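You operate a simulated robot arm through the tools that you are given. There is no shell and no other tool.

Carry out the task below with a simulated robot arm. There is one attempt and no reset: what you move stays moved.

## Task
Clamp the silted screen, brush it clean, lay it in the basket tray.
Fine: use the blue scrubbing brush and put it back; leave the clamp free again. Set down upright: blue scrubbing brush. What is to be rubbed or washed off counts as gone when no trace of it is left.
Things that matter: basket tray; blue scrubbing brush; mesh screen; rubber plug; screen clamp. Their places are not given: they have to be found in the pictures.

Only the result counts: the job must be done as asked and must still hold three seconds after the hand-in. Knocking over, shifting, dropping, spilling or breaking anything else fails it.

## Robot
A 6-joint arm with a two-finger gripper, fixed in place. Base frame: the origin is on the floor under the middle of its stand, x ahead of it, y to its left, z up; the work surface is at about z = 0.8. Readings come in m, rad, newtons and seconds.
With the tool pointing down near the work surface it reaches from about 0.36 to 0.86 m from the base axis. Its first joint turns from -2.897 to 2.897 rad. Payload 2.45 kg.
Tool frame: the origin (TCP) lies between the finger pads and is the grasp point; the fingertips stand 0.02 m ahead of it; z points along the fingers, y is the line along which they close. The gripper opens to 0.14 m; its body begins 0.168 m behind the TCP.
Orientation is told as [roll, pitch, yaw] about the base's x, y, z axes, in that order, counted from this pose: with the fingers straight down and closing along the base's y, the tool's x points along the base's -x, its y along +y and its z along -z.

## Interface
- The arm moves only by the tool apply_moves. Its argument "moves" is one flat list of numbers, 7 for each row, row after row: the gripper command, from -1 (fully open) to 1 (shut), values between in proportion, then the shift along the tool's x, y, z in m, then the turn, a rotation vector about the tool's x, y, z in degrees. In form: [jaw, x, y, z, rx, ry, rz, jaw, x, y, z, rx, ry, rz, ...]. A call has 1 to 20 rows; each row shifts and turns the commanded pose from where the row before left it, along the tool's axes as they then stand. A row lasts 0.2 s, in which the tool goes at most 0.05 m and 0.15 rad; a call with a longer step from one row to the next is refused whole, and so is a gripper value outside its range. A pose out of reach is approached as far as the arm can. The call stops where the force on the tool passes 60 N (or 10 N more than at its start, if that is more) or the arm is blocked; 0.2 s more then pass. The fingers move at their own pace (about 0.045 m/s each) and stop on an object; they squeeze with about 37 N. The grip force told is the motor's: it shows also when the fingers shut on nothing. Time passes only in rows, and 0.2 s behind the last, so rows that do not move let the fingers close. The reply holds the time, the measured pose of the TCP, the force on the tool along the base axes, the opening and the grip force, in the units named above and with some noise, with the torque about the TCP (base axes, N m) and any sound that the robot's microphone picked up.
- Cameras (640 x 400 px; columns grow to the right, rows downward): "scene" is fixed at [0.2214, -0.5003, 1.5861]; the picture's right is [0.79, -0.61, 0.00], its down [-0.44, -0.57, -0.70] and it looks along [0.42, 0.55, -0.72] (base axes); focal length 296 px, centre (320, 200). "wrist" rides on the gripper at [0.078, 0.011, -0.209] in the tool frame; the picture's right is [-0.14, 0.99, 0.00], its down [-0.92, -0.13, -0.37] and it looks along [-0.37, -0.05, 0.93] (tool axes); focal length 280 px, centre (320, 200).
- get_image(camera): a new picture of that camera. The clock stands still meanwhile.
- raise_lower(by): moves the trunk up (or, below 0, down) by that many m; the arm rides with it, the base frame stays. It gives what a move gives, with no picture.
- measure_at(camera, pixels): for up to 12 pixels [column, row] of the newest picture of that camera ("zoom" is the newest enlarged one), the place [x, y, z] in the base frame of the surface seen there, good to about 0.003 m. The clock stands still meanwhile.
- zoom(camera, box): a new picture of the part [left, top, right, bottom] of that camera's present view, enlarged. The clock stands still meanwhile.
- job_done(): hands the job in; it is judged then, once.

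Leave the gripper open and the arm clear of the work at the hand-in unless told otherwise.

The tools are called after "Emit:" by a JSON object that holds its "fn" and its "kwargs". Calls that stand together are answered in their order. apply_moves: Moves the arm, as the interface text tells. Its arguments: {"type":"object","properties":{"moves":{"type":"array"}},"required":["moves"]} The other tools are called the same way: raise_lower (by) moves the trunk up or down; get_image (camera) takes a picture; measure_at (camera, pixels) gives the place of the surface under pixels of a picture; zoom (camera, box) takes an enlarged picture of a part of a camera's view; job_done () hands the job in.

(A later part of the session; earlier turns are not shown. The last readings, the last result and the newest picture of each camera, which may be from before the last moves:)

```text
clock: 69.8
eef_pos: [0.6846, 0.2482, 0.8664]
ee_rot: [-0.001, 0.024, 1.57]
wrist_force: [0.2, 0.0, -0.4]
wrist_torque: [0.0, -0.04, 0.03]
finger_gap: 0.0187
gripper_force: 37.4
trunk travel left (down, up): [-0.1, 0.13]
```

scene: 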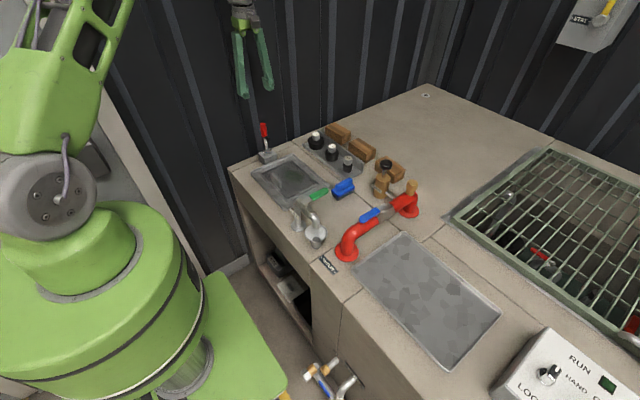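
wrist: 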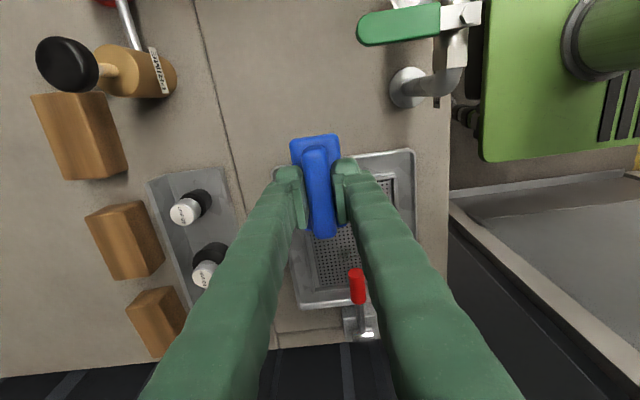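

Just at contact. I'll press 2.5 mm and stroke toward +y beside the lever, at x≈0.685 and then 0.681.

Emit:
{"fn": "apply_moves", "kwargs": {"moves": [1, 0, 0, 0.0025, 0, 0, 0, 1, -0.012, 0, 0, 0, 0, 0, 1, -0.012, 0, 0, 0, 0, 0, 1, 0.012, 0, 0, 0, 0, 0, 1, 0.012, 0, 0, 0, 0, 0, 1, 0, 0.004, 0, 0, 0, 0, 1, -0.012, 0, 0, 0, 0, 0, 1, -0.012, 0, 0, 0, 0, 0, 1, 0.012, 0, 0, 0, 0, 0, 1, 0.012, 0, 0, 0, 0, 0, 1, -0.012, 0, 0, 0, 0, 0, 1, -0.013, 0, 0, 0, 0, 0, 1, 0.013, 0, 0, 0, 0, 0, 1, 0.012, 0, 0, 0, 0, 0]}}

Emit:
{"fn": "zoom", "kwargs": {"camera": "scene", "box": [260, 140, 330, 200]}}

```text
clock: 72.8
eef_pos: [0.6776, 0.2467, 0.8657]
ee_rot: [-0.004, 0.023, 1.572]
wrist_force: [0.4, 5.8, 40.1]
wrist_torque: [0.77, 0.13, -0.13]
finger_gap: 0.0184
gripper_force: 36.7
trunk travel left (down, up): [-0.1, 0.13]
```

```text
6.67 times, centred on (295, 170) of scene
```

zoom: 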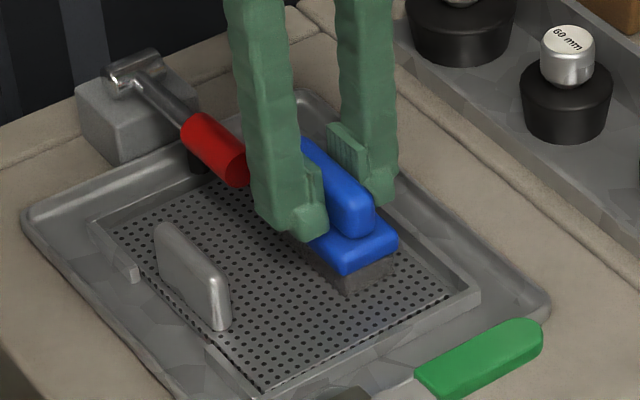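

Force is 40 N, a bit high, and the lever is unmoved. I'll ease off 1 mm and work across the lever tip strip with y at most 0.2475.

Emit:
{"fn": "apply_moves", "kwargs": {"moves": [1, 0.003, 0, -0.001, 0, 0, 0, 1, 0, 0.008, 0, 0, 0, 0, 1, -0.0035, 0, 0, 0, 0, 0, 1, 0.01, 0, 0, 0, 0, 0, 1, -0.01, 0, 0, 0, 0, 0, 1, 0, 0.008, 0, 0, 0, 0, 1, 0.01, 0, 0, 0, 0, 0, 1, -0.01, 0, 0, 0, 0, 0, 1, 0, 0.008, 0, 0, 0, 0, 1, 0.01, 0, 0, 0, 0, 0, 1, -0.01, 0, 0, 0, 0, 0, 1, 0, 0.008, 0, 0, 0, 0, 1, 0.01, 0, 0, 0, 0, 0, 1, -0.01, 0, 0, 0, 0, 0]}}

Emit:
{"fn": "zoom", "kwargs": {"camera": "scene", "box": [260, 140, 330, 200]}}

```text
clock: 75.8
eef_pos: [0.6456, 0.2444, 0.8648]
ee_rot: [0.0, 0.026, 1.571]
wrist_force: [4.2, -15.6, 36.0]
wrist_torque: [0.46, -0.13, -0.11]
finger_gap: 0.019
gripper_force: 36.0
trunk travel left (down, up): [-0.1, 0.13]
```

```text
6.67 times, centred on (295, 170) of scene
```

zoom: 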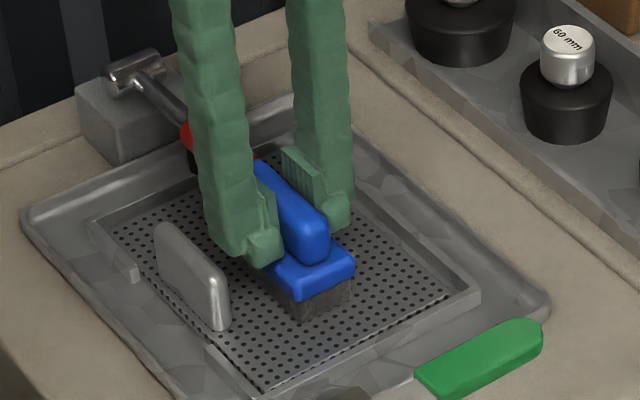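

Drag is normal friction. Now cross strokes along x at this y, then back away in -y, lift, and look.

Emit:
{"fn": "apply_moves", "kwargs": {"moves": [1, 0, -0.01, 0, 0, 0, 0, 1, 0, -0.01, 0, 0, 0, 0, 1, 0, -0.01, 0, 0, 0, 0, 1, 0, 0.01, 0, 0, 0, 0, 1, 0, 0.01, 0, 0, 0, 0, 1, 0, 0.01, 0, 0, 0, 0, 1, 0, -0.01, 0, 0, 0, 0, 1, 0, -0.01, 0, 0, 0, 0, 1, 0, -0.01, 0, 0, 0, 0, 1, 0.02, 0, 0, 0, 0, 0, 1, 0, 0, -0.03, 0, 0, 0, 1, 0, 0, -0.04, 0, 0, 0, 1, 0.03, 0, -0.035, 0, 0, 0, 1, 0.04, 0, -0.02, 0, 0, 0, 1, 0.04, 0, 0, 0, 0, 0]}}

Emit:
{"fn": "zoom", "kwargs": {"camera": "scene", "box": [260, 140, 330, 200]}}

Emit:
{"fn": "zoom", "kwargs": {"camera": "scene", "box": [275, 155, 315, 190]}}

```text
clock: 79.0
eef_pos: [0.6753, 0.1193, 0.9924]
ee_rot: [-0.001, 0.024, 1.571]
wrist_force: [0.2, -0.3, -0.1]
wrist_torque: [-0.01, 0.0, 0.03]
finger_gap: 0.0187
gripper_force: 37.2
trunk travel left (down, up): [-0.1, 0.13]
```

```text
6.67 times, centred on (295, 170) of scene
```

zoom: 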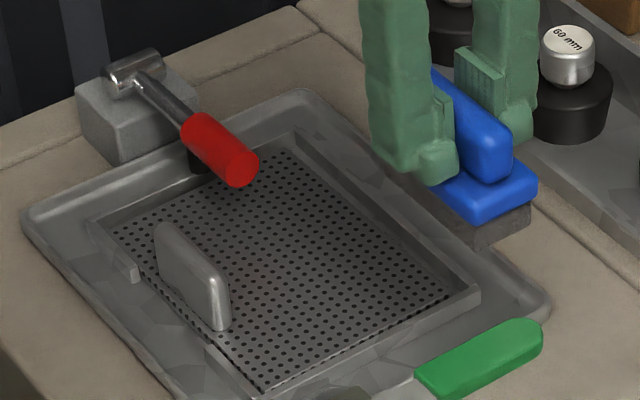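

```text
11.43 times, centred on (295, 172) of scene
```

zoom: 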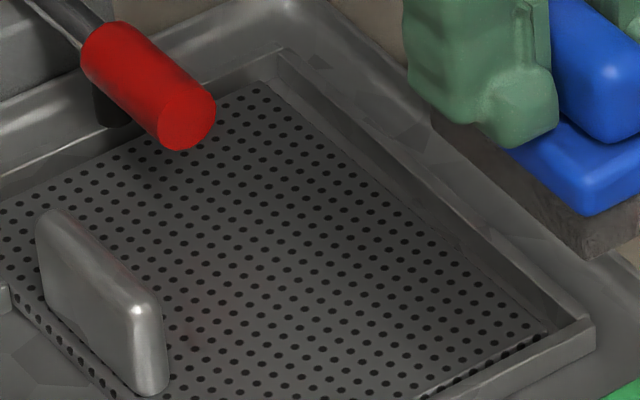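

From the scene camera the screen looks clean. I'll move the arm aside, to about (0.775, 0.24), so the wrist camera sees the screen unobstructed and I can check for traces.

Emit:
{"fn": "apply_moves", "kwargs": {"moves": [1, -0.03, -0.033, -0.015, 0, 0, 0, 1, -0.03, -0.033, -0.015, 0, 0, 0, 1, -0.03, -0.033, 0, 0, 0, 0, 1, -0.03, 0, 0, 0, 0, 0]}}

Emit:
{"fn": "get_image", "kwargs": {"camera": "wrist"}}

```text
clock: 80.0
eef_pos: [0.777, 0.2416, 1.0185]
ee_rot: [0.0, 0.025, 1.572]
wrist_force: [0.6, -0.3, -0.9]
wrist_torque: [-0.02, 0.07, -0.02]
finger_gap: 0.0185
gripper_force: 36.9
trunk travel left (down, up): [-0.1, 0.13]
```

```text
taken
```

wrist: 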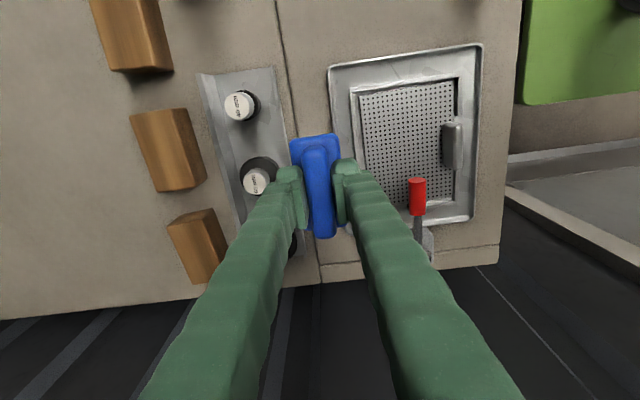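

Emit:
{"fn": "zoom", "kwargs": {"camera": "wrist", "box": [345, 65, 480, 220]}}

Emit:
{"fn": "zoom", "kwargs": {"camera": "wrist", "box": [370, 120, 460, 200]}}

```text
2.58 times, centred on (412, 142) of wrist
```

zoom: 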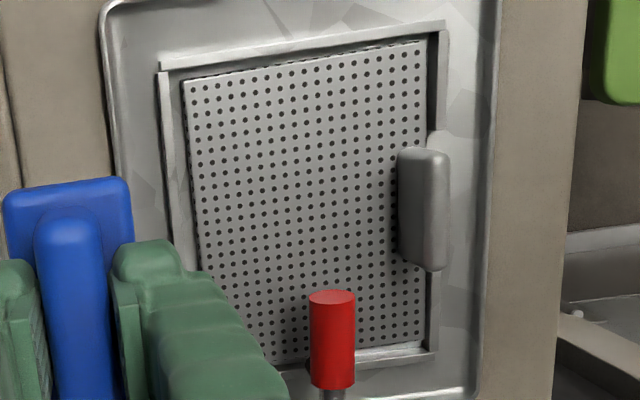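

```text
5.00 times, centred on (415, 160) of wrist
```

zoom: 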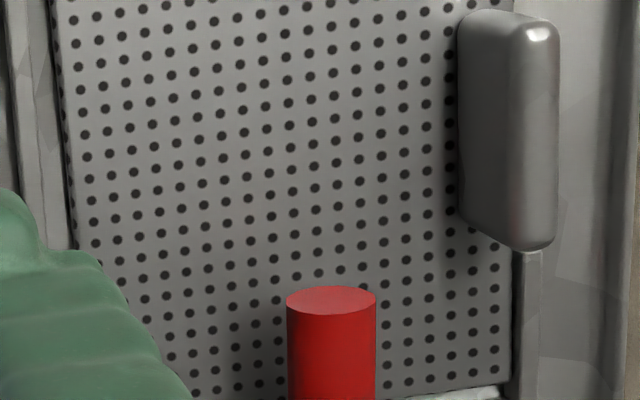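

No silt is visible. To be thorough I'll enlarge the formerly dirty zone from both cameras at higher magnification.

Emit:
{"fn": "zoom", "kwargs": {"camera": "wrist", "box": [375, 140, 425, 190]}}

Emit:
{"fn": "zoom", "kwargs": {"camera": "scene", "box": [280, 160, 310, 185]}}

Emit:
{"fn": "zoom", "kwargs": {"camera": "wrist", "box": [355, 90, 415, 150]}}

```text
8.00 times, centred on (400, 165) of wrist
```

zoom: 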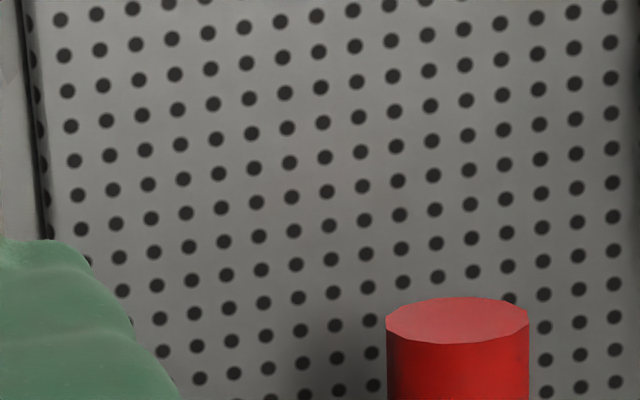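

```text
16.00 times, centred on (295, 172) of scene
```

zoom: 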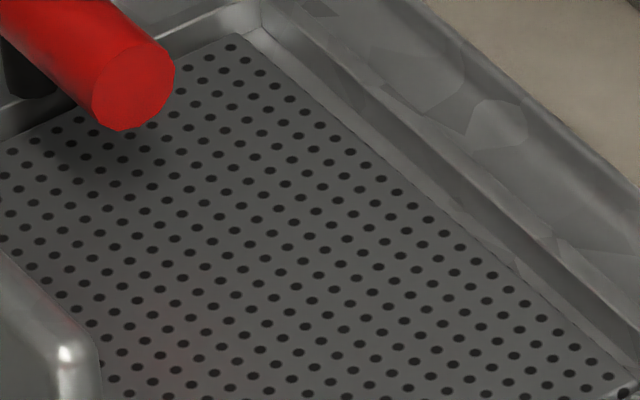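

```text
6.67 times, centred on (385, 120) of wrist
```

zoom: 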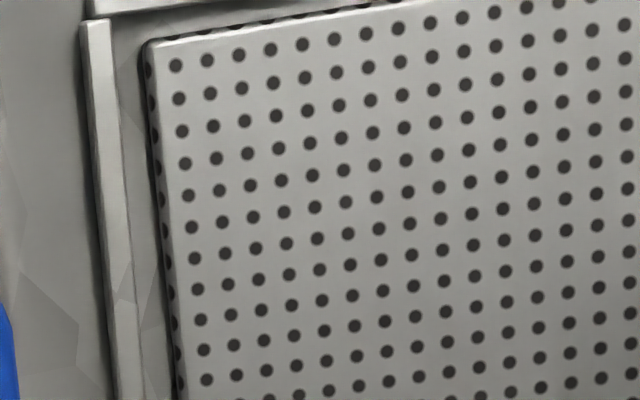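

The screen is clean. Now the brush goes back: I'll undo the small tilt, turn +90°, re-apply the tilt so the brush is level, and travel over its original place.

Emit:
{"fn": "apply_moves", "kwargs": {"moves": [1, 0, 0, 0, 0, -1.4, 0, 1, 0, 0, 0, 0, 0, 8.181818, 1, 0, 0, 0, 0, 0, 8.181818, 1, 0, 0, 0, 0, 0, 8.181818, 1, 0, 0, 0, 0, 0, 8.181818, 1, 0, 0, 0, 0, 0, 8.181818, 1, 0, 0, 0, 0, 0, 8.181818, 1, 0, 0, 0, 0, 0, 8.181818, 1, 0, 0, 0, 0, 0, 8.181818, 1, 0, 0, 0, 0, 0, 8.181818, 1, 0, 0, 0, 0, 0, 8.181818, 1, 0, 0, 0, 0, 0, 8.181818, 1, 0, -0.0415, 0, 0, 0, 0, 1, 0, -0.0415, 0, 0, 0, 0, 1, 0, -0.0415, 0, 0, 0, 0, 1, 0.0105, -0.0415, 0, 0, 0, 0, 1, 0, 0, 0, 0, 1.4, 0]}}

Emit:
{"fn": "get_image", "kwargs": {"camera": "wrist"}}

Emit:
{"fn": "zoom", "kwargs": {"camera": "scene", "box": [290, 100, 400, 220]}}

```text
clock: 83.6
eef_pos: [0.7672, 0.0721, 1.0187]
ee_rot: [0.0, 0.028, 0.0]
wrist_force: [-0.3, 1.1, -1.3]
wrist_torque: [0.01, 0.01, 0.05]
finger_gap: 0.0187
gripper_force: 37.3
trunk travel left (down, up): [-0.1, 0.13]
```

```text
taken
```

wrist: 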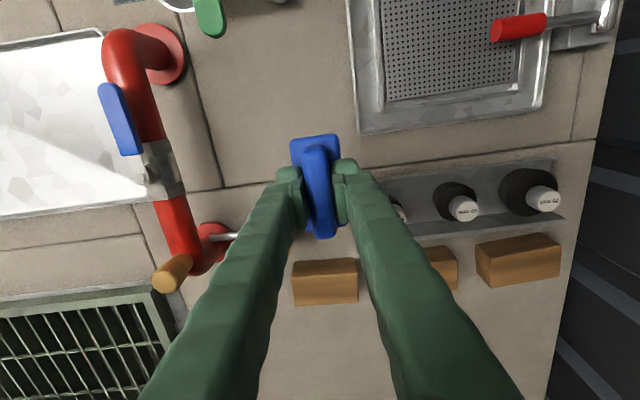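

```text
3.33 times, centred on (345, 160) of scene
```

zoom: 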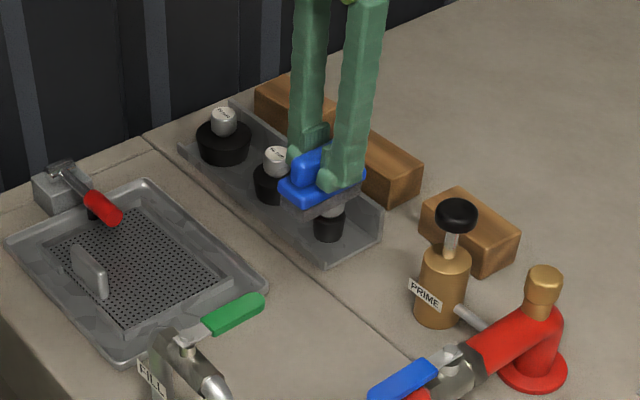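

The brush is above its place. I'll check that it's level and where it is before lowering.

Emit:
{"fn": "zoom", "kwargs": {"camera": "wrist", "box": [280, 125, 360, 245]}}

Emit:
{"fn": "measure_at", "kwargs": {"camera": "zoom", "pixels": [[295, 110], [300, 140], [305, 180], [310, 220], [315, 260], [320, 300], [325, 330], [335, 355], [240, 60], [360, 50], [240, 110], [370, 120]]}}

```text
3.33 times, centred on (320, 185) of wrist
```

zoom: 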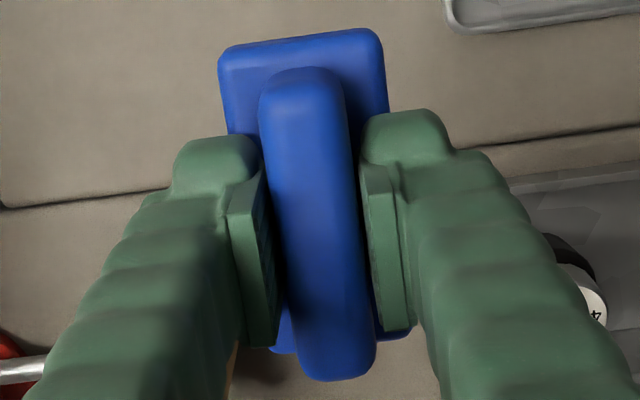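

```text
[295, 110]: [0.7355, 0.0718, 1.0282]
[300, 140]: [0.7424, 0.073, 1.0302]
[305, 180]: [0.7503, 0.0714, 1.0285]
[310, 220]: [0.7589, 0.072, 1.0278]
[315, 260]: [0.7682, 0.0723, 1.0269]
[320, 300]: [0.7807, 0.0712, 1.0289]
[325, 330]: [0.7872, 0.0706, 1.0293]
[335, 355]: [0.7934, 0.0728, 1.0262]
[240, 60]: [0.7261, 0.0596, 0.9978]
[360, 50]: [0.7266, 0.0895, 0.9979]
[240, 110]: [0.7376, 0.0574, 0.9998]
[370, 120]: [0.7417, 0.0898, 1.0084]
```

Level within noise. I'll correct +3.5 mm in y and +2 mm in x, then lower toward the bench; contact is expected near TCP z 0.855.

Emit:
{"fn": "apply_moves", "kwargs": {"moves": [1, -0.002, 0.0035, 0, 0, 0, 0, 1, 0, 0, 0.04, 0, 0, 0, 1, 0, 0, 0.04, 0, 0, 0, 1, 0, 0, 0.04, 0, 0, 0, 1, 0, 0, 0.034, 0, 0, 0, 1, 0, 0, 0.005, 0, 0, 0, 1, 0, 0, 0, 0, 0, 0]}}

Emit:
{"fn": "zoom", "kwargs": {"camera": "scene", "box": [310, 150, 380, 220]}}

```text
clock: 85.2
eef_pos: [0.7625, 0.0789, 0.861]
ee_rot: [-0.001, 0.025, -0.001]
wrist_force: [-0.8, -0.1, 0.0]
wrist_torque: [-0.01, -0.02, 0.0]
finger_gap: 0.0185
gripper_force: 37.5
trunk travel left (down, up): [-0.1, 0.13]
```

```text
5.71 times, centred on (345, 185) of scene
```

zoom: 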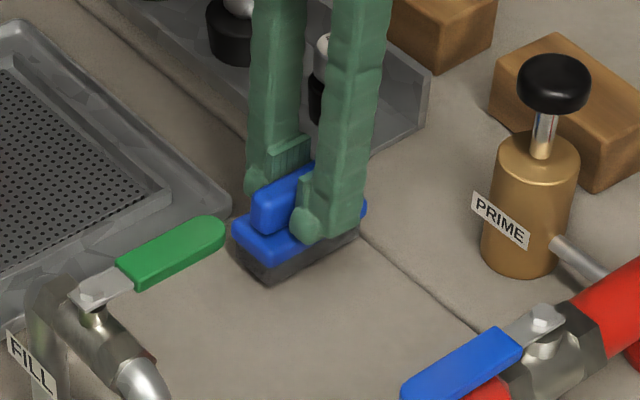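

The tilt made it drift a few mm in x. I'll correct (x +4 mm, y -2 mm) and lower the last bit in small steps.

Emit:
{"fn": "apply_moves", "kwargs": {"moves": [1, -0.004, -0.002, 0, 0, 0, 0, 1, 0, 0, 0.003, 0, 0, 0, 1, 0, 0, 0, 0, 0, 0]}}

Emit:
{"fn": "apply_moves", "kwargs": {"moves": [1, 0, 0, 0.0015, 0, 0, 0, 1, 0, 0, 0, 0, 0, 0]}}

```text
clock: 86.0
eef_pos: [0.7677, 0.0757, 0.8567]
ee_rot: [0.0, 0.025, 0.001]
wrist_force: [0.1, 0.2, -1.2]
wrist_torque: [0.01, -0.02, -0.02]
finger_gap: 0.0185
gripper_force: 36.7
trunk travel left (down, up): [-0.1, 0.13]
```

```text
clock: 86.6
eef_pos: [0.7676, 0.0756, 0.8548]
ee_rot: [-0.001, 0.025, -0.001]
wrist_force: [-0.5, -0.3, -0.5]
wrist_torque: [-0.02, -0.02, 0.02]
finger_gap: 0.0188
gripper_force: 37.3
trunk travel left (down, up): [-0.1, 0.13]
```

Emit:
{"fn": "apply_moves", "kwargs": {"moves": [1, 0, 0, 0.001, 0, 0, 0, 1, 0, 0, 0, 0, 0, 0]}}

Emit:
{"fn": "zoom", "kwargs": {"camera": "scene", "box": [320, 170, 370, 210]}}

```text
clock: 87.2
eef_pos: [0.7668, 0.0763, 0.8551]
ee_rot: [-0.001, 0.024, 0.001]
wrist_force: [0.2, 0.2, -1.8]
wrist_torque: [0.04, -0.02, -0.03]
finger_gap: 0.0185
gripper_force: 37.2
trunk travel left (down, up): [-0.1, 0.13]
```

```text
10.00 times, centred on (345, 190) of scene
```

zoom: 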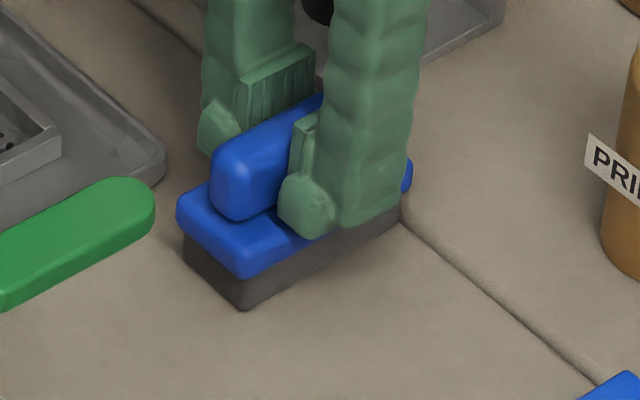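

It's nearly down. I'll continue 1 mm at a time until I feel the bench.

Emit:
{"fn": "apply_moves", "kwargs": {"moves": [1, 0, 0, 0.001, 0, 0, 0, 1, 0, 0, 0, 0, 0, 0]}}

Emit:
{"fn": "apply_moves", "kwargs": {"moves": [1, 0, 0, 0.001, 0, 0, 0, 1, 0, 0, 0, 0, 0, 0]}}

```text
clock: 87.8
eef_pos: [0.7676, 0.0772, 0.853]
ee_rot: [0.0, 0.025, 0.0]
wrist_force: [-0.4, -0.6, 1.3]
wrist_torque: [0.03, -0.05, -0.02]
finger_gap: 0.0189
gripper_force: 36.9
trunk travel left (down, up): [-0.1, 0.13]
```

```text
clock: 88.4
eef_pos: [0.7666, 0.076, 0.8547]
ee_rot: [0.0, 0.023, -0.001]
wrist_force: [-2.6, -0.5, 8.6]
wrist_torque: [-0.01, -0.2, -0.02]
finger_gap: 0.0187
gripper_force: 37.1
trunk travel left (down, up): [-0.1, 0.13]
```

The bench is felt at 8.6 N. I'll open the fingers to release, then rise straight up.

Emit:
{"fn": "apply_moves", "kwargs": {"moves": [0.7, 0, 0, -0.001, 0, 0, 0, 0.5, 0, 0, 0, 0, 0, 0, 0.4, 0, 0, 0, 0, 0, 0, 0.3, 0, 0, 0, 0, 0, 0, 0.3, 0, 0, -0.02, 0, 0, 0, 0.3, 0, 0, -0.04, 0, 0, 0, 0.3, 0, 0, -0.04, 0, 0, 0, 0.3, 0, 0, -0.04, 0, 0, 0, 0.3, 0, 0, -0.04, 0, -1.4, 0]}}

Emit:
{"fn": "zoom", "kwargs": {"camera": "scene", "box": [320, 170, 370, 210]}}

Emit:
{"fn": "measure_at", "kwargs": {"camera": "zoom", "pixels": [[235, 160], [370, 85], [300, 120], [200, 205], [255, 270], [410, 175], [255, 305], [405, 220]]}}

Emit:
{"fn": "get_image", "kwargs": {"camera": "wrist"}}

```text
clock: 90.4
eef_pos: [0.7708, 0.0749, 1.037]
ee_rot: [0.0, 0.001, 0.001]
wrist_force: [-1.0, -1.0, -0.2]
wrist_torque: [-0.03, -0.02, 0.02]
finger_gap: 0.0491
gripper_force: 0.1
trunk travel left (down, up): [-0.1, 0.13]
```

```text
10.00 times, centred on (345, 190) of scene
```

zoom: 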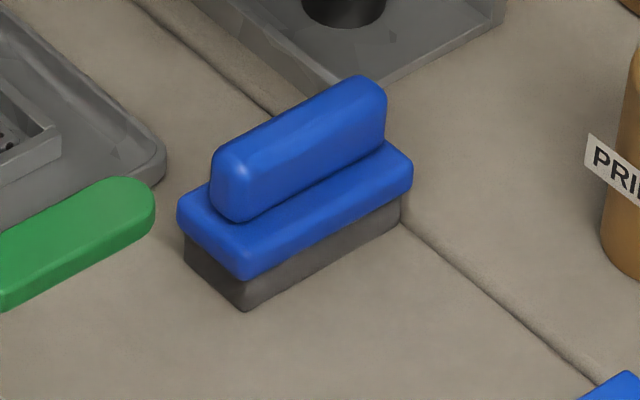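

```text
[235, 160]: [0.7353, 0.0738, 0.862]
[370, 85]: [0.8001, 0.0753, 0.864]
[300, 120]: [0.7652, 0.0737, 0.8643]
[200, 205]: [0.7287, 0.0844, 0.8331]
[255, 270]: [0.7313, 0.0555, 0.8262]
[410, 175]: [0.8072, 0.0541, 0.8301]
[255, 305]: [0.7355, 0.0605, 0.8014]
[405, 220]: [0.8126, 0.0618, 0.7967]
```

```text
taken
```

wrist: 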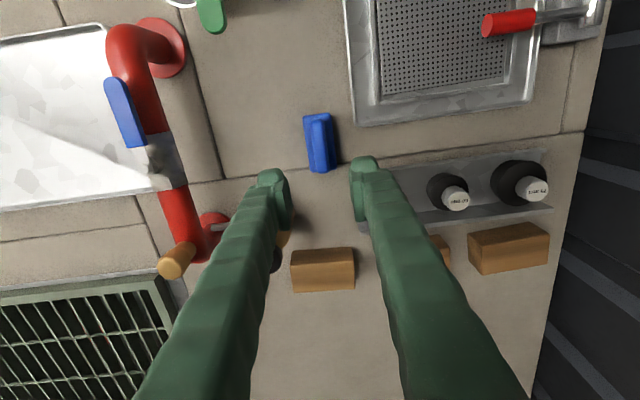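

The brush is back upright in its original spot, within a millimetre or two. Next, free the clamp: turn -90° and travel above the lever's red grip at about (0.648, 0.316).

Emit:
{"fn": "apply_moves", "kwargs": {"moves": [0.3, 0, 0, 0, 0, 0, -8.181818, 0.3, 0, 0, 0, 0, 0, -8.181818, 0.3, 0, 0, 0, 0, 0, -8.181818, 0.3, 0, 0, 0, 0, 0, -8.181818, 0.3, 0, 0, 0, 0, 0, -8.181818, 0.3, 0, 0, 0, 0, 0, -8.181818, 0.3, 0, 0, 0, 0, 0, -8.181818, 0.3, 0, 0, 0, 0, 0, -8.181818, 0.3, 0, 0, 0, 0, 0, -8.181818, 0.3, 0, 0, 0, 0, 0, -8.181818, 0.4, 0, 0, 0, 0, 0, -8.181818, 0.4, -0.0402, 0.02047, 0, 0, 0, 0, 0.4, -0.0402, 0.02047, 0, 0, 0, 0, 0.4, -0.0402, 0.02047, 0, 0, 0, 0, 0.4, -0.0402, 0.02047, 0, 0, 0, 0, 0.4, -0.0402, 0.02047, 0, 0, 0, 0, 0.4, -0.0402, 0.02047, 0, 0, 0, 0, 0.4, 0, 0, 0, 0, 0, 0]}}

Emit:
{"fn": "get_image", "kwargs": {"camera": "wrist"}}

```text
clock: 94.2
eef_pos: [0.6475, 0.3169, 1.0352]
ee_rot: [0.0, 0.001, 1.571]
wrist_force: [-0.1, 0.6, -0.2]
wrist_torque: [0.01, 0.02, 0.02]
finger_gap: 0.0423
gripper_force: 0.0
trunk travel left (down, up): [-0.1, 0.13]
```

```text
taken
```

wrist: 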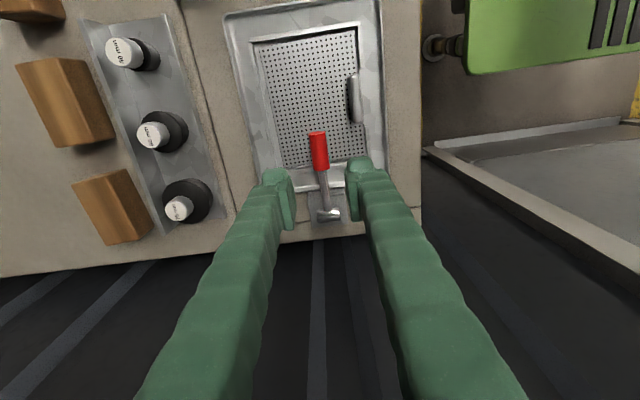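

The red grip is centred between the fingers. I'll check the screen again from here and then go down to about z 0.846.

Emit:
{"fn": "zoom", "kwargs": {"camera": "wrist", "box": [250, 25, 370, 175]}}

Emit:
{"fn": "apply_moves", "kwargs": {"moves": [0.4, 0, 0, 0.045, 0, 0, 0, 0.4, 0, 0, 0.045, 0, 0, 0, 0.4, 0, 0, 0.045, 0, 0, 0, 0.4, 0, 0, 0.03, 0, 0, 0, 0.4, 0, 0, 0, 0, 0, 0]}}

Emit:
{"fn": "zoom", "kwargs": {"camera": "scene", "box": [240, 110, 320, 190]}}

Emit:
{"fn": "get_image", "kwargs": {"camera": "wrist"}}

```text
2.67 times, centred on (310, 100) of wrist
```

zoom: 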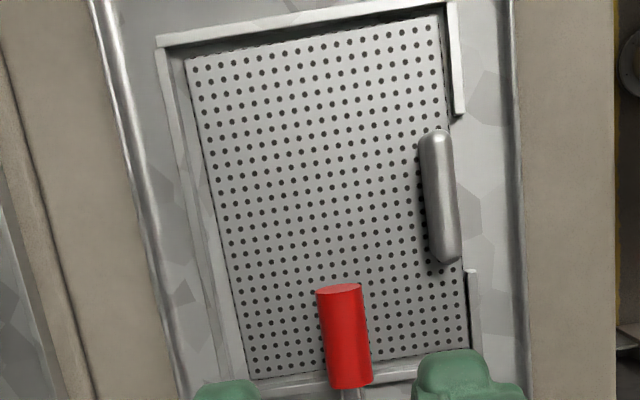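

```text
clock: 95.4
eef_pos: [0.6482, 0.3167, 0.8675]
ee_rot: [0.0, 0.0, 1.571]
wrist_force: [-0.1, 0.2, -0.7]
wrist_torque: [-0.02, -0.03, 0.0]
finger_gap: 0.0419
gripper_force: 0.1
trunk travel left (down, up): [-0.1, 0.13]
```

```text
5.00 times, centred on (280, 150) of scene
```

zoom: 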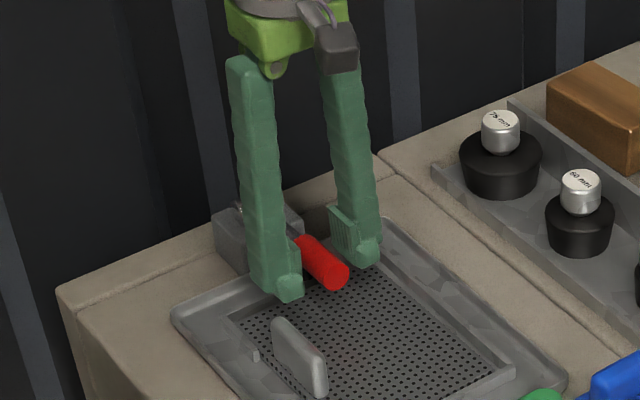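

```text
taken
```

wrist: 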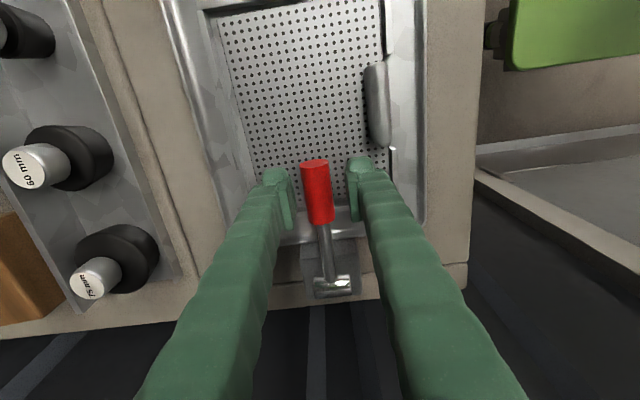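

The screen still looks spotless, and the fingers straddle the grip clear of the screen's handle. I'll lower 2 cm and close.

Emit:
{"fn": "apply_moves", "kwargs": {"moves": [0.4, 0, 0, 0.011, 0, 0, 0, 0.4, 0, 0, 0.01, 0, 0, 0, 0.4, 0, 0, 0, 0, 0, 0, 1, 0, 0, 0, 0, 0, 0, 1, 0, 0, 0, 0, 0, 0, 1, 0, 0, 0, 0, 0, 0]}}

Emit:
{"fn": "zoom", "kwargs": {"camera": "scene", "box": [240, 110, 320, 190]}}

```text
clock: 96.8
eef_pos: [0.6501, 0.318, 0.8476]
ee_rot: [-0.002, 0.0, 1.571]
wrist_force: [6.2, -0.8, -1.4]
wrist_torque: [-0.07, 0.03, -0.01]
finger_gap: 0.0195
gripper_force: 36.7
trunk travel left (down, up): [-0.1, 0.13]
```

```text
5.00 times, centred on (280, 150) of scene
```

zoom: 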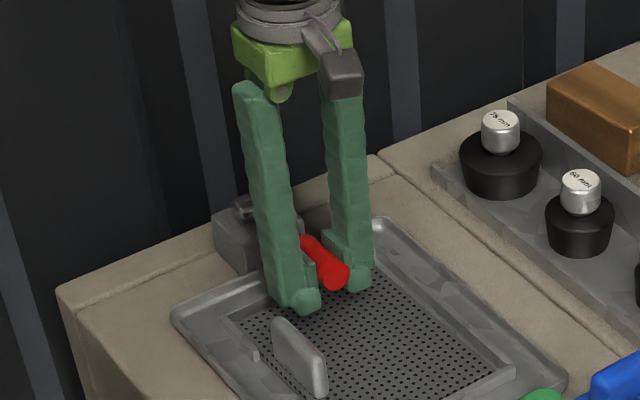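

The lever is gripped. I'll lift it along its arc with the first five steps and check.

Emit:
{"fn": "apply_moves", "kwargs": {"moves": [1, -0.00054, 0, -0.0103, 0, 0, 0, 1, -0.00161, 0, -0.01018, 0, 0, 0, 1, -0.00267, 0, -0.00996, 0, 0, 0, 1, -0.00369, 0, -0.00963, 0, 0, 0, 1, -0.00468, 0, -0.00919, 0, 0, 0]}}

Emit:
{"fn": "zoom", "kwargs": {"camera": "scene", "box": [240, 100, 320, 180]}}

```text
clock: 98.0
eef_pos: [0.6504, 0.3297, 0.8956]
ee_rot: [0.003, 0.002, 1.57]
wrist_force: [5.1, -10.2, -12.2]
wrist_torque: [-1.5, -0.13, -0.11]
finger_gap: 0.0195
gripper_force: 44.8
trunk travel left (down, up): [-0.1, 0.13]
```

```text
5.00 times, centred on (280, 140) of scene
```

zoom: 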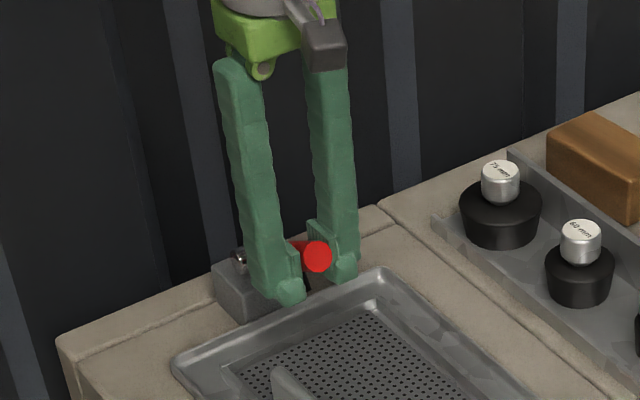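

The lever follows upward. I'll continue the rest of the arc to upright.

Emit:
{"fn": "apply_moves", "kwargs": {"moves": [1, -0.00562, 0, -0.00864, 0, 0, 0, 1, -0.00649, 0, -0.00801, 0, 0, 0, 1, -0.00729, 0, -0.00729, 0, 0, 0, 1, -0.00801, 0, -0.00649, 0, 0, 0, 1, -0.00864, 0, -0.00562, 0, 0, 0, 1, -0.00919, 0, -0.00468, 0, 0, 0, 1, -0.00963, 0, -0.00369, 0, 0, 0, 1, -0.00996, 0, -0.00267, 0, 0, 0]}}

Emit:
{"fn": "zoom", "kwargs": {"camera": "scene", "box": [230, 90, 310, 180]}}

```text
clock: 99.8
eef_pos: [0.6497, 0.3905, 0.9454]
ee_rot: [0.0, 0.002, 1.57]
wrist_force: [13.9, -30.4, -2.2]
wrist_torque: [-0.49, -0.21, -0.11]
finger_gap: 0.0061
gripper_force: 33.5
trunk travel left (down, up): [-0.1, 0.13]
```

```text
4.44 times, centred on (270, 135) of scene
```

zoom: 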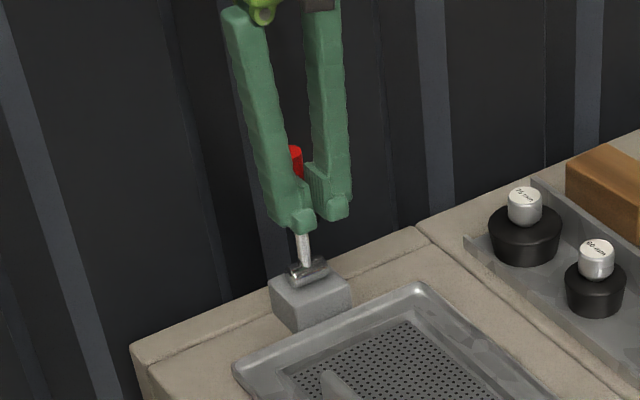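

The lever looks upright and slid out of the fingers (gap 0.006, tool pressing it at 30 N). I'll open, back away toward -y, and look.

Emit:
{"fn": "apply_moves", "kwargs": {"moves": [0.6, 0.003, 0, 0, 0, 0, 0, 0.4, 0, 0, 0, 0, 0, 0, 0.2, 0, 0, 0, 0, 0, 0, 0, 0, 0, 0, 0, 0, 0, 0, 0.03, 0, 0, 0, 0, 0, 0, 0.03, 0, 0, 0, 0, 0, 0, 0, 0, -0.04, 0, 0, 0, 0, 0, 0, -0.04, 0, 0, 0]}}

Emit:
{"fn": "zoom", "kwargs": {"camera": "scene", "box": [230, 100, 310, 180]}}

Emit:
{"fn": "get_image", "kwargs": {"camera": "wrist"}}

```text
clock: 101.6
eef_pos: [0.6484, 0.3337, 1.024]
ee_rot: [0.001, 0.0, 1.57]
wrist_force: [-0.5, 0.1, 0.3]
wrist_torque: [0.03, -0.02, 0.0]
finger_gap: 0.07
gripper_force: 0.0
trunk travel left (down, up): [-0.1, 0.13]
```

```text
5.00 times, centred on (270, 140) of scene
```

zoom: 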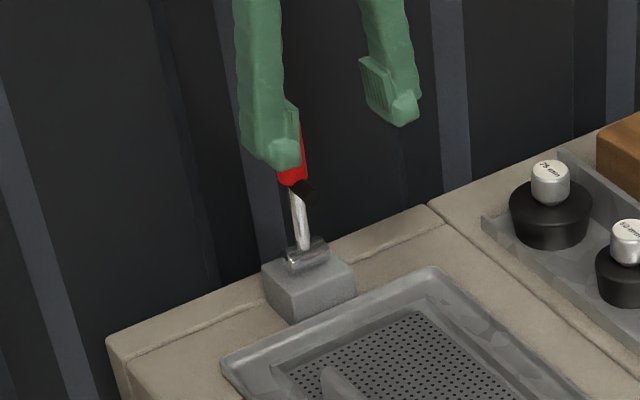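

```text
taken
```

wrist: 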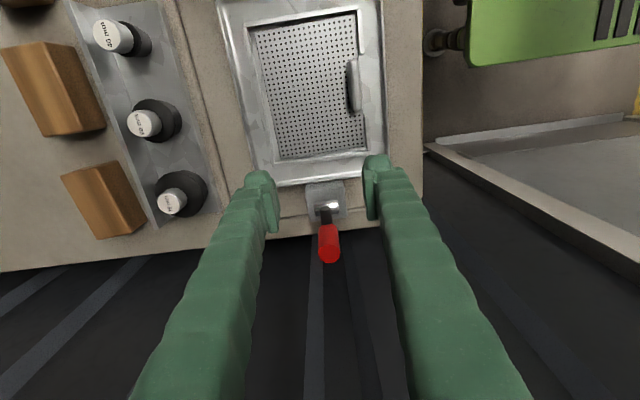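

The lever is upright again. I'll measure it to compare with its starting pose, and inspect the now fully exposed screen.

Emit:
{"fn": "measure_at", "kwargs": {"camera": "wrist", "pixels": [[328, 256], [328, 235], [325, 208], [322, 195]]}}

Emit:
{"fn": "zoom", "kwargs": {"camera": "wrist", "box": [240, 5, 380, 185]}}

Emit:
{"fn": "measure_at", "kwargs": {"camera": "zoom", "pixels": [[165, 70], [415, 20], [460, 310], [240, 350], [435, 130], [450, 240], [440, 185], [300, 200]]}}

Emit:
{"fn": "zoom", "kwargs": {"camera": "scene", "box": [270, 150, 320, 195]}}

```text
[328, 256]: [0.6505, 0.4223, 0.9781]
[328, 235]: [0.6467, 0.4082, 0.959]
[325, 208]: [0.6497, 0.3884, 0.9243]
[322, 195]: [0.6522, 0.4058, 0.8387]
```

```text
2.22 times, centred on (310, 95) of wrist
```

zoom: 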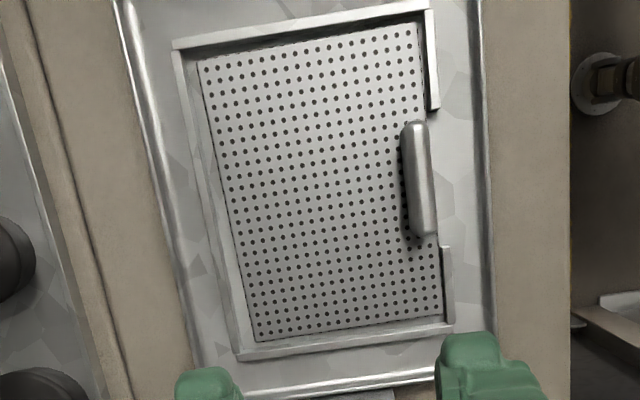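

```text
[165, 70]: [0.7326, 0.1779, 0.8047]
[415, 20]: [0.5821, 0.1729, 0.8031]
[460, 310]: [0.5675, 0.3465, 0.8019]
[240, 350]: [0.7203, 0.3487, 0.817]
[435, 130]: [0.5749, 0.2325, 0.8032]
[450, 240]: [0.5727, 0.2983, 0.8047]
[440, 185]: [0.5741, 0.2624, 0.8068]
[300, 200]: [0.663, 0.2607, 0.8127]
```

```text
8.89 times, centred on (295, 172) of scene
```

zoom: 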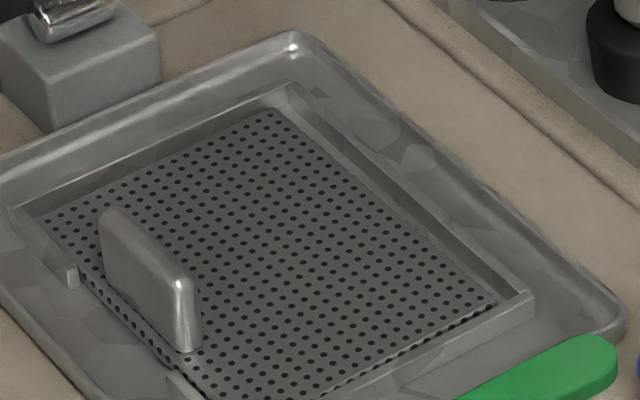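

The screen is spotless and the clamp lever is upright as at the start. Now the exact position of the screen's handle.

Emit:
{"fn": "zoom", "kwargs": {"camera": "wrist", "box": [320, 40, 390, 130]}}

Emit:
{"fn": "measure_at", "kwargs": {"camera": "zoom", "pixels": [[290, 110], [290, 140], [300, 180], [305, 220], [310, 260], [315, 300], [280, 180], [320, 180], [330, 280], [300, 95], [320, 315], [275, 120]]}}

Emit:
{"fn": "zoom", "kwargs": {"camera": "scene", "box": [265, 155, 305, 195]}}

Emit:
{"fn": "measure_at", "kwargs": {"camera": "zoom", "pixels": [[170, 150], [220, 200], [250, 235], [165, 165], [230, 260], [255, 245], [200, 230]]}}

```text
4.44 times, centred on (355, 85) of wrist
```

zoom: 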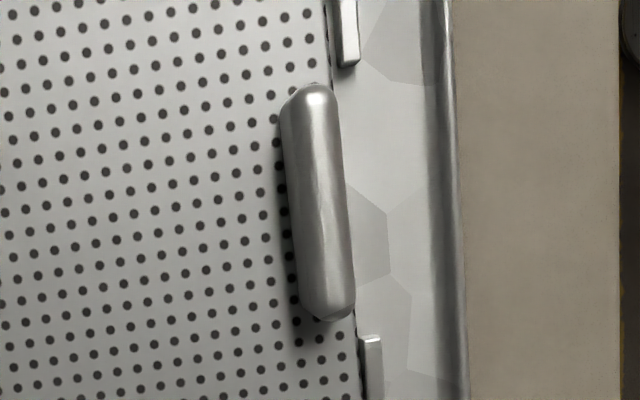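

```text
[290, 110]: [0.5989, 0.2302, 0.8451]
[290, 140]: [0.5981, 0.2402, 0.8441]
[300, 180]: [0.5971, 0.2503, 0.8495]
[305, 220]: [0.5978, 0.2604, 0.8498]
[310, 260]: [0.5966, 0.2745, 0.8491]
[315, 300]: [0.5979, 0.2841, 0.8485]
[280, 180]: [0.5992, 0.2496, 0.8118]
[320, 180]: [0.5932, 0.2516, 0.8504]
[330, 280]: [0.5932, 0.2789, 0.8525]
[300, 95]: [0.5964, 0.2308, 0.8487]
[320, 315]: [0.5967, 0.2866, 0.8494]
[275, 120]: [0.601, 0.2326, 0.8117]
```

```text
10.00 times, centred on (285, 175) of scene
```

zoom: 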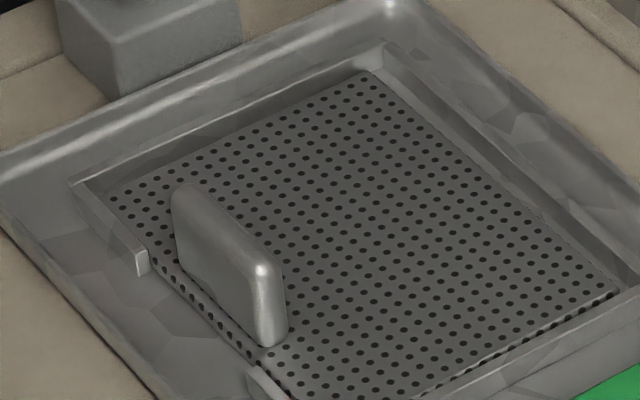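

```text
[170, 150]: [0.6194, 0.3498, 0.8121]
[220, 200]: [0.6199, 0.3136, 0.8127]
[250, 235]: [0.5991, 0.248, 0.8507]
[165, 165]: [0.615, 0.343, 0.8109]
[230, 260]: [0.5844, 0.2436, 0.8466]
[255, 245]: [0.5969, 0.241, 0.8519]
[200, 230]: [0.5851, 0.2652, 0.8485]
```

The handle is centred at about (0.592, 0.259), x 0.584–0.600, with its top at z 0.851. I'll move over it with the gap at 0.07 and descend to z≈0.90 first.

Emit:
{"fn": "apply_moves", "kwargs": {"moves": [0, 0.0373, 0.0282, 0, 0, 0, 0, 0, 0.0374, 0.0282, 0, 0, 0, 0, 0.3, 0, 0, 0.04, 0, 0, 0, 0.3, 0, 0, 0.04, 0, 0, 0, 0.3, 0, 0, 0.04, 0, 0, 0, 0.3, 0, 0, 0, 0, 0, 0]}}

Emit:
{"fn": "get_image", "kwargs": {"camera": "wrist"}}

Emit:
{"fn": "zoom", "kwargs": {"camera": "scene", "box": [240, 120, 330, 210]}}

```text
clock: 103.0
eef_pos: [0.5919, 0.2575, 0.9029]
ee_rot: [0.0, 0.0, 1.57]
wrist_force: [-0.1, 0.6, 0.2]
wrist_torque: [-0.03, -0.01, 0.0]
finger_gap: 0.049
gripper_force: 0.0
trunk travel left (down, up): [-0.1, 0.13]
```

```text
taken
```

wrist: 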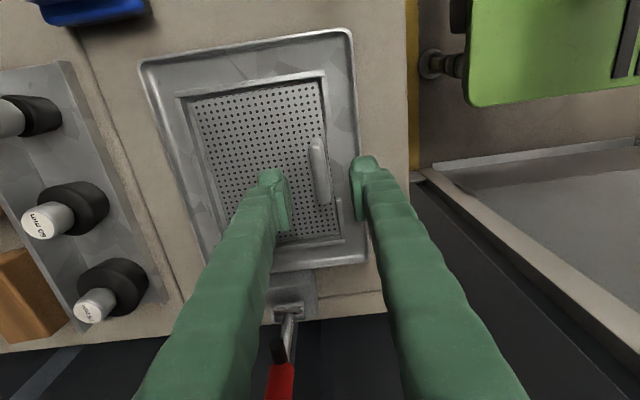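

```text
4.44 times, centred on (285, 165) of scene
```

zoom: 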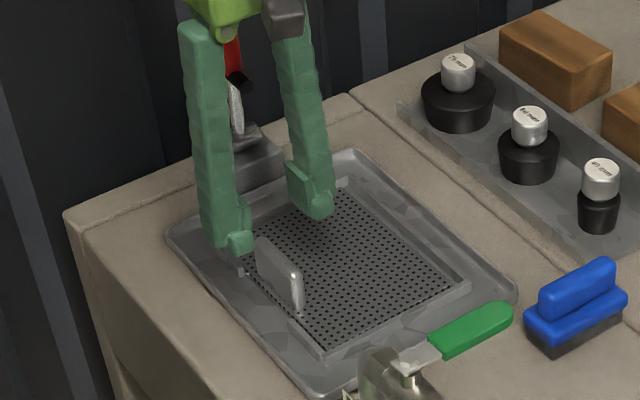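

The handle lies centred between the fingers. I'll descend to z≈0.842 and close on it.

Emit:
{"fn": "apply_moves", "kwargs": {"moves": [0.3, 0, 0, 0.03, 0, 0, 0, 0.3, 0, 0, 0.02, 0, 0, 0, 0.3, 0, 0, 0.011, 0, 0, 0, 0.3, 0, 0, 0, 0, 0, 0, 1, 0, 0, 0, 0, 0, 0, 1, 0, 0, 0, 0, 0, 0, 1, 0, 0, 0, 0, 0, 0, 1, 0, 0, 0, 0, 0, 0]}}

Emit:
{"fn": "zoom", "kwargs": {"camera": "scene", "box": [240, 120, 330, 210]}}

```text
clock: 104.8
eef_pos: [0.5924, 0.2569, 0.843]
ee_rot: [0.0, -0.001, 1.571]
wrist_force: [0.5, 1.1, 0.6]
wrist_torque: [-0.07, -0.06, 0.09]
finger_gap: 0.013
gripper_force: 37.1
trunk travel left (down, up): [-0.1, 0.13]
```

```text
4.44 times, centred on (285, 165) of scene
```

zoom: 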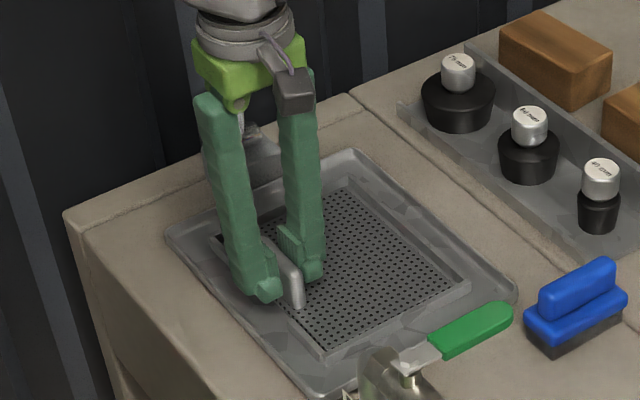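

The handle is gripped (gap 0.013). I'll lift slowly and check that the screen comes up level.

Emit:
{"fn": "apply_moves", "kwargs": {"moves": [1, 0, 0, -0.005, 0, 0, 0, 1, 0, 0, -0.01, 0, 0, 0, 1, 0, 0, -0.02, 0, 0, 0, 1, 0, 0, -0.03, 0, 0, 0, 1, 0, 0, 0, 0, 0, 0]}}

Emit:
{"fn": "zoom", "kwargs": {"camera": "scene", "box": [240, 110, 330, 210]}}

Emit:
{"fn": "get_image", "kwargs": {"camera": "wrist"}}

```text
clock: 106.0
eef_pos: [0.5918, 0.2559, 0.9071]
ee_rot: [0.0, 0.002, 1.57]
wrist_force: [0.0, -0.9, -3.6]
wrist_torque: [-0.02, 0.13, -0.02]
finger_gap: 0.0129
gripper_force: 37.3
trunk travel left (down, up): [-0.1, 0.13]
```

```text
4.00 times, centred on (285, 160) of scene
```

zoom: 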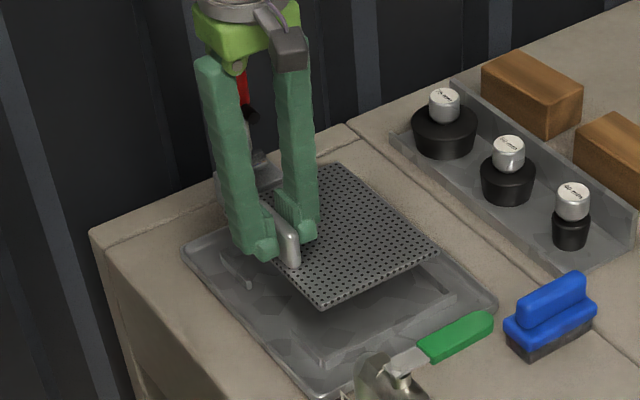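

```text
taken
```

wrist: 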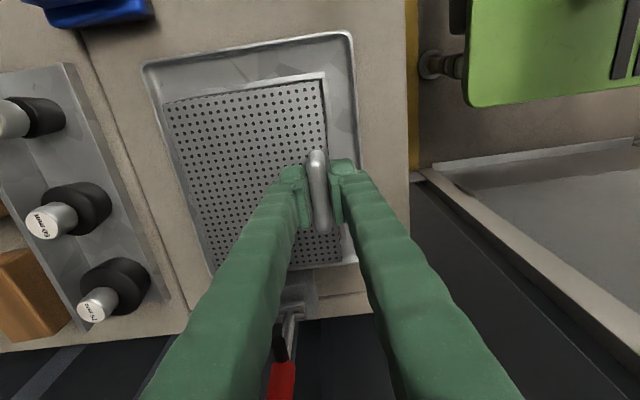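

The screen lifts level with a 3.6 N load. I'll raise it to about z 1.13 before travelling.

Emit:
{"fn": "apply_moves", "kwargs": {"moves": [1, 0, 0, -0.04, 0, 0, 0, 1, 0, 0, -0.045, 0, 0, 0, 1, 0, 0, -0.045, 0, 0, 0, 1, 0, 0, -0.045, 0, 0, 0, 1, 0, 0, -0.045, 0, 0, 0]}}

Emit:
{"fn": "get_image", "kwargs": {"camera": "scene"}}

```text
clock: 107.2
eef_pos: [0.5898, 0.2566, 1.1273]
ee_rot: [0.0, 0.0, 1.571]
wrist_force: [-0.5, -0.1, -2.1]
wrist_torque: [0.01, 0.09, 0.01]
finger_gap: 0.0129
gripper_force: 37.2
trunk travel left (down, up): [-0.1, 0.13]
```

```text
taken
```

scene: 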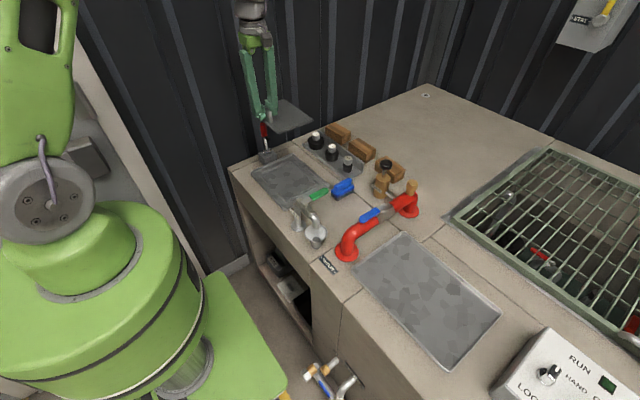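

Holding well. Now I'll carry it across toward the basket tray at height.

Emit:
{"fn": "apply_moves", "kwargs": {"moves": [1, 0.022, -0.0014, 0, 0, 0, 0, 1, 0.044, -0.0029, 0, 0, 0, 0, 1, 0.044, -0.0029, 0, 0, 0, 0, 1, 0.044, -0.0029, 0, 0, 0, 0, 1, 0.044, -0.0029, 0, 0, 0, 0, 1, 0.044, -0.0029, 0, 0, 0, 0, 1, 0.044, -0.0029, 0, 0, 0, 0, 1, 0.044, -0.0029, 0, 0, 0, 0, 1, 0.044, -0.0029, 0, 0, 0, 0, 1, 0.044, -0.0029, 0, 0, 0, 0, 1, 0.044, -0.0029, 0, 0, 0, 0, 1, 0.044, -0.0029, 0, 0, 0, 0, 1, 0.044, -0.0029, 0, 0, 0, 0, 1, 0.044, -0.0029, 0, 0, 0, 0, 1, 0.022, -0.003, 0, 0, 0, 0, 1, 0, 0, 0, 0, 0, 0]}}

Emit:
{"fn": "get_image", "kwargs": {"camera": "scene"}}

Emit:
{"fn": "get_image", "kwargs": {"camera": "wrist"}}

```text
clock: 110.6
eef_pos: [0.6329, -0.3608, 1.1274]
ee_rot: [0.0, 0.002, 1.571]
wrist_force: [0.1, 0.3, -2.9]
wrist_torque: [-0.02, 0.14, 0.0]
finger_gap: 0.0128
gripper_force: 37.7
trunk travel left (down, up): [-0.1, 0.13]
```

```text
taken
```

scene: 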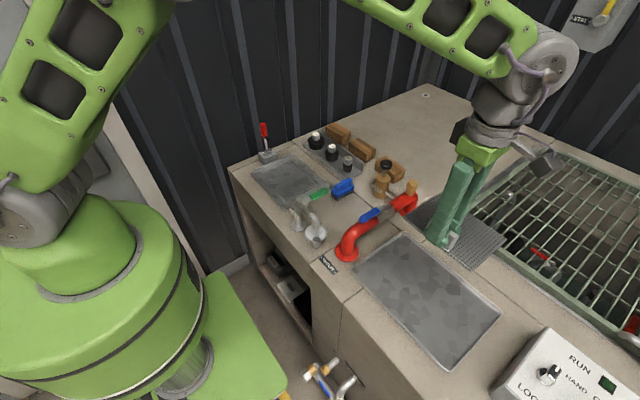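

```text
taken
```

wrist: 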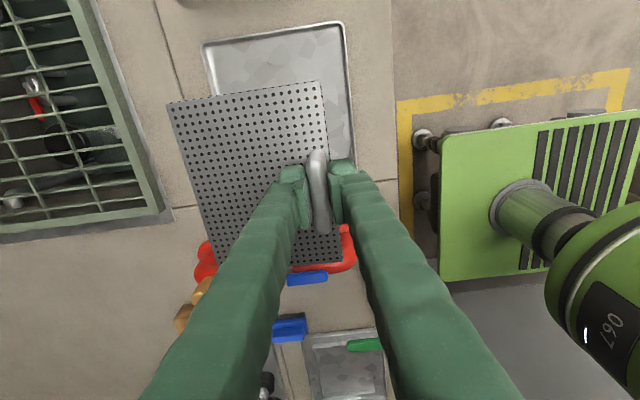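

The screen is above the basket tray, with margins all round. I'll lower it to about z 0.865.

Emit:
{"fn": "apply_moves", "kwargs": {"moves": [1, 0, 0, 0.045, 0, 0, 0, 1, 0, 0, 0.045, 0, 0, 0, 1, 0, 0, 0.045, 0, 0, 0, 1, 0, 0, 0.045, 0, 0, 0, 1, 0, 0, 0.045, 0, 0, 0, 1, 0, 0, 0.025, 0, 0, 0, 1, 0, 0, 0.01, 0, 0, 0, 1, 0, 0, 0, 0, 0, 0]}}

Emit:
{"fn": "zoom", "kwargs": {"camera": "scene", "box": [340, 200, 520, 380]}}

Emit:
{"fn": "get_image", "kwargs": {"camera": "wrist"}}

```text
clock: 112.4
eef_pos: [0.6348, -0.3582, 0.8669]
ee_rot: [0.0, 0.001, 1.571]
wrist_force: [0.2, 0.4, -2.2]
wrist_torque: [0.0, 0.08, 0.01]
finger_gap: 0.0132
gripper_force: 37.3
trunk travel left (down, up): [-0.1, 0.13]
```

```text
2.22 times, centred on (430, 290) of scene
```

zoom: 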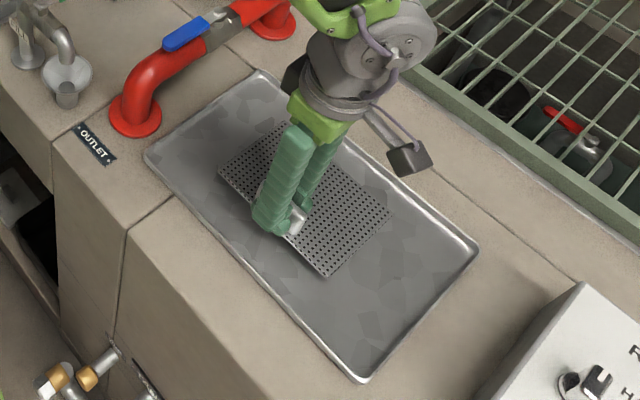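

```text
taken
```

wrist: 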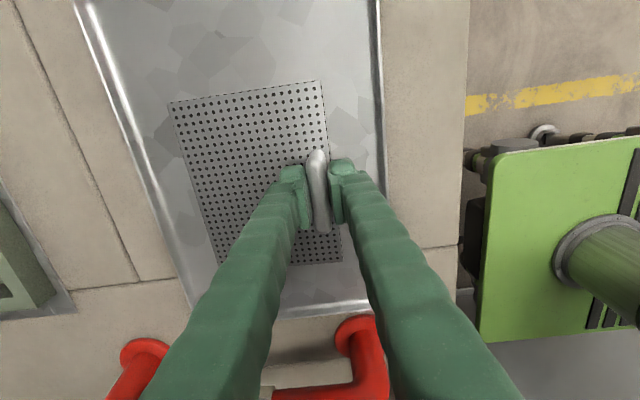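

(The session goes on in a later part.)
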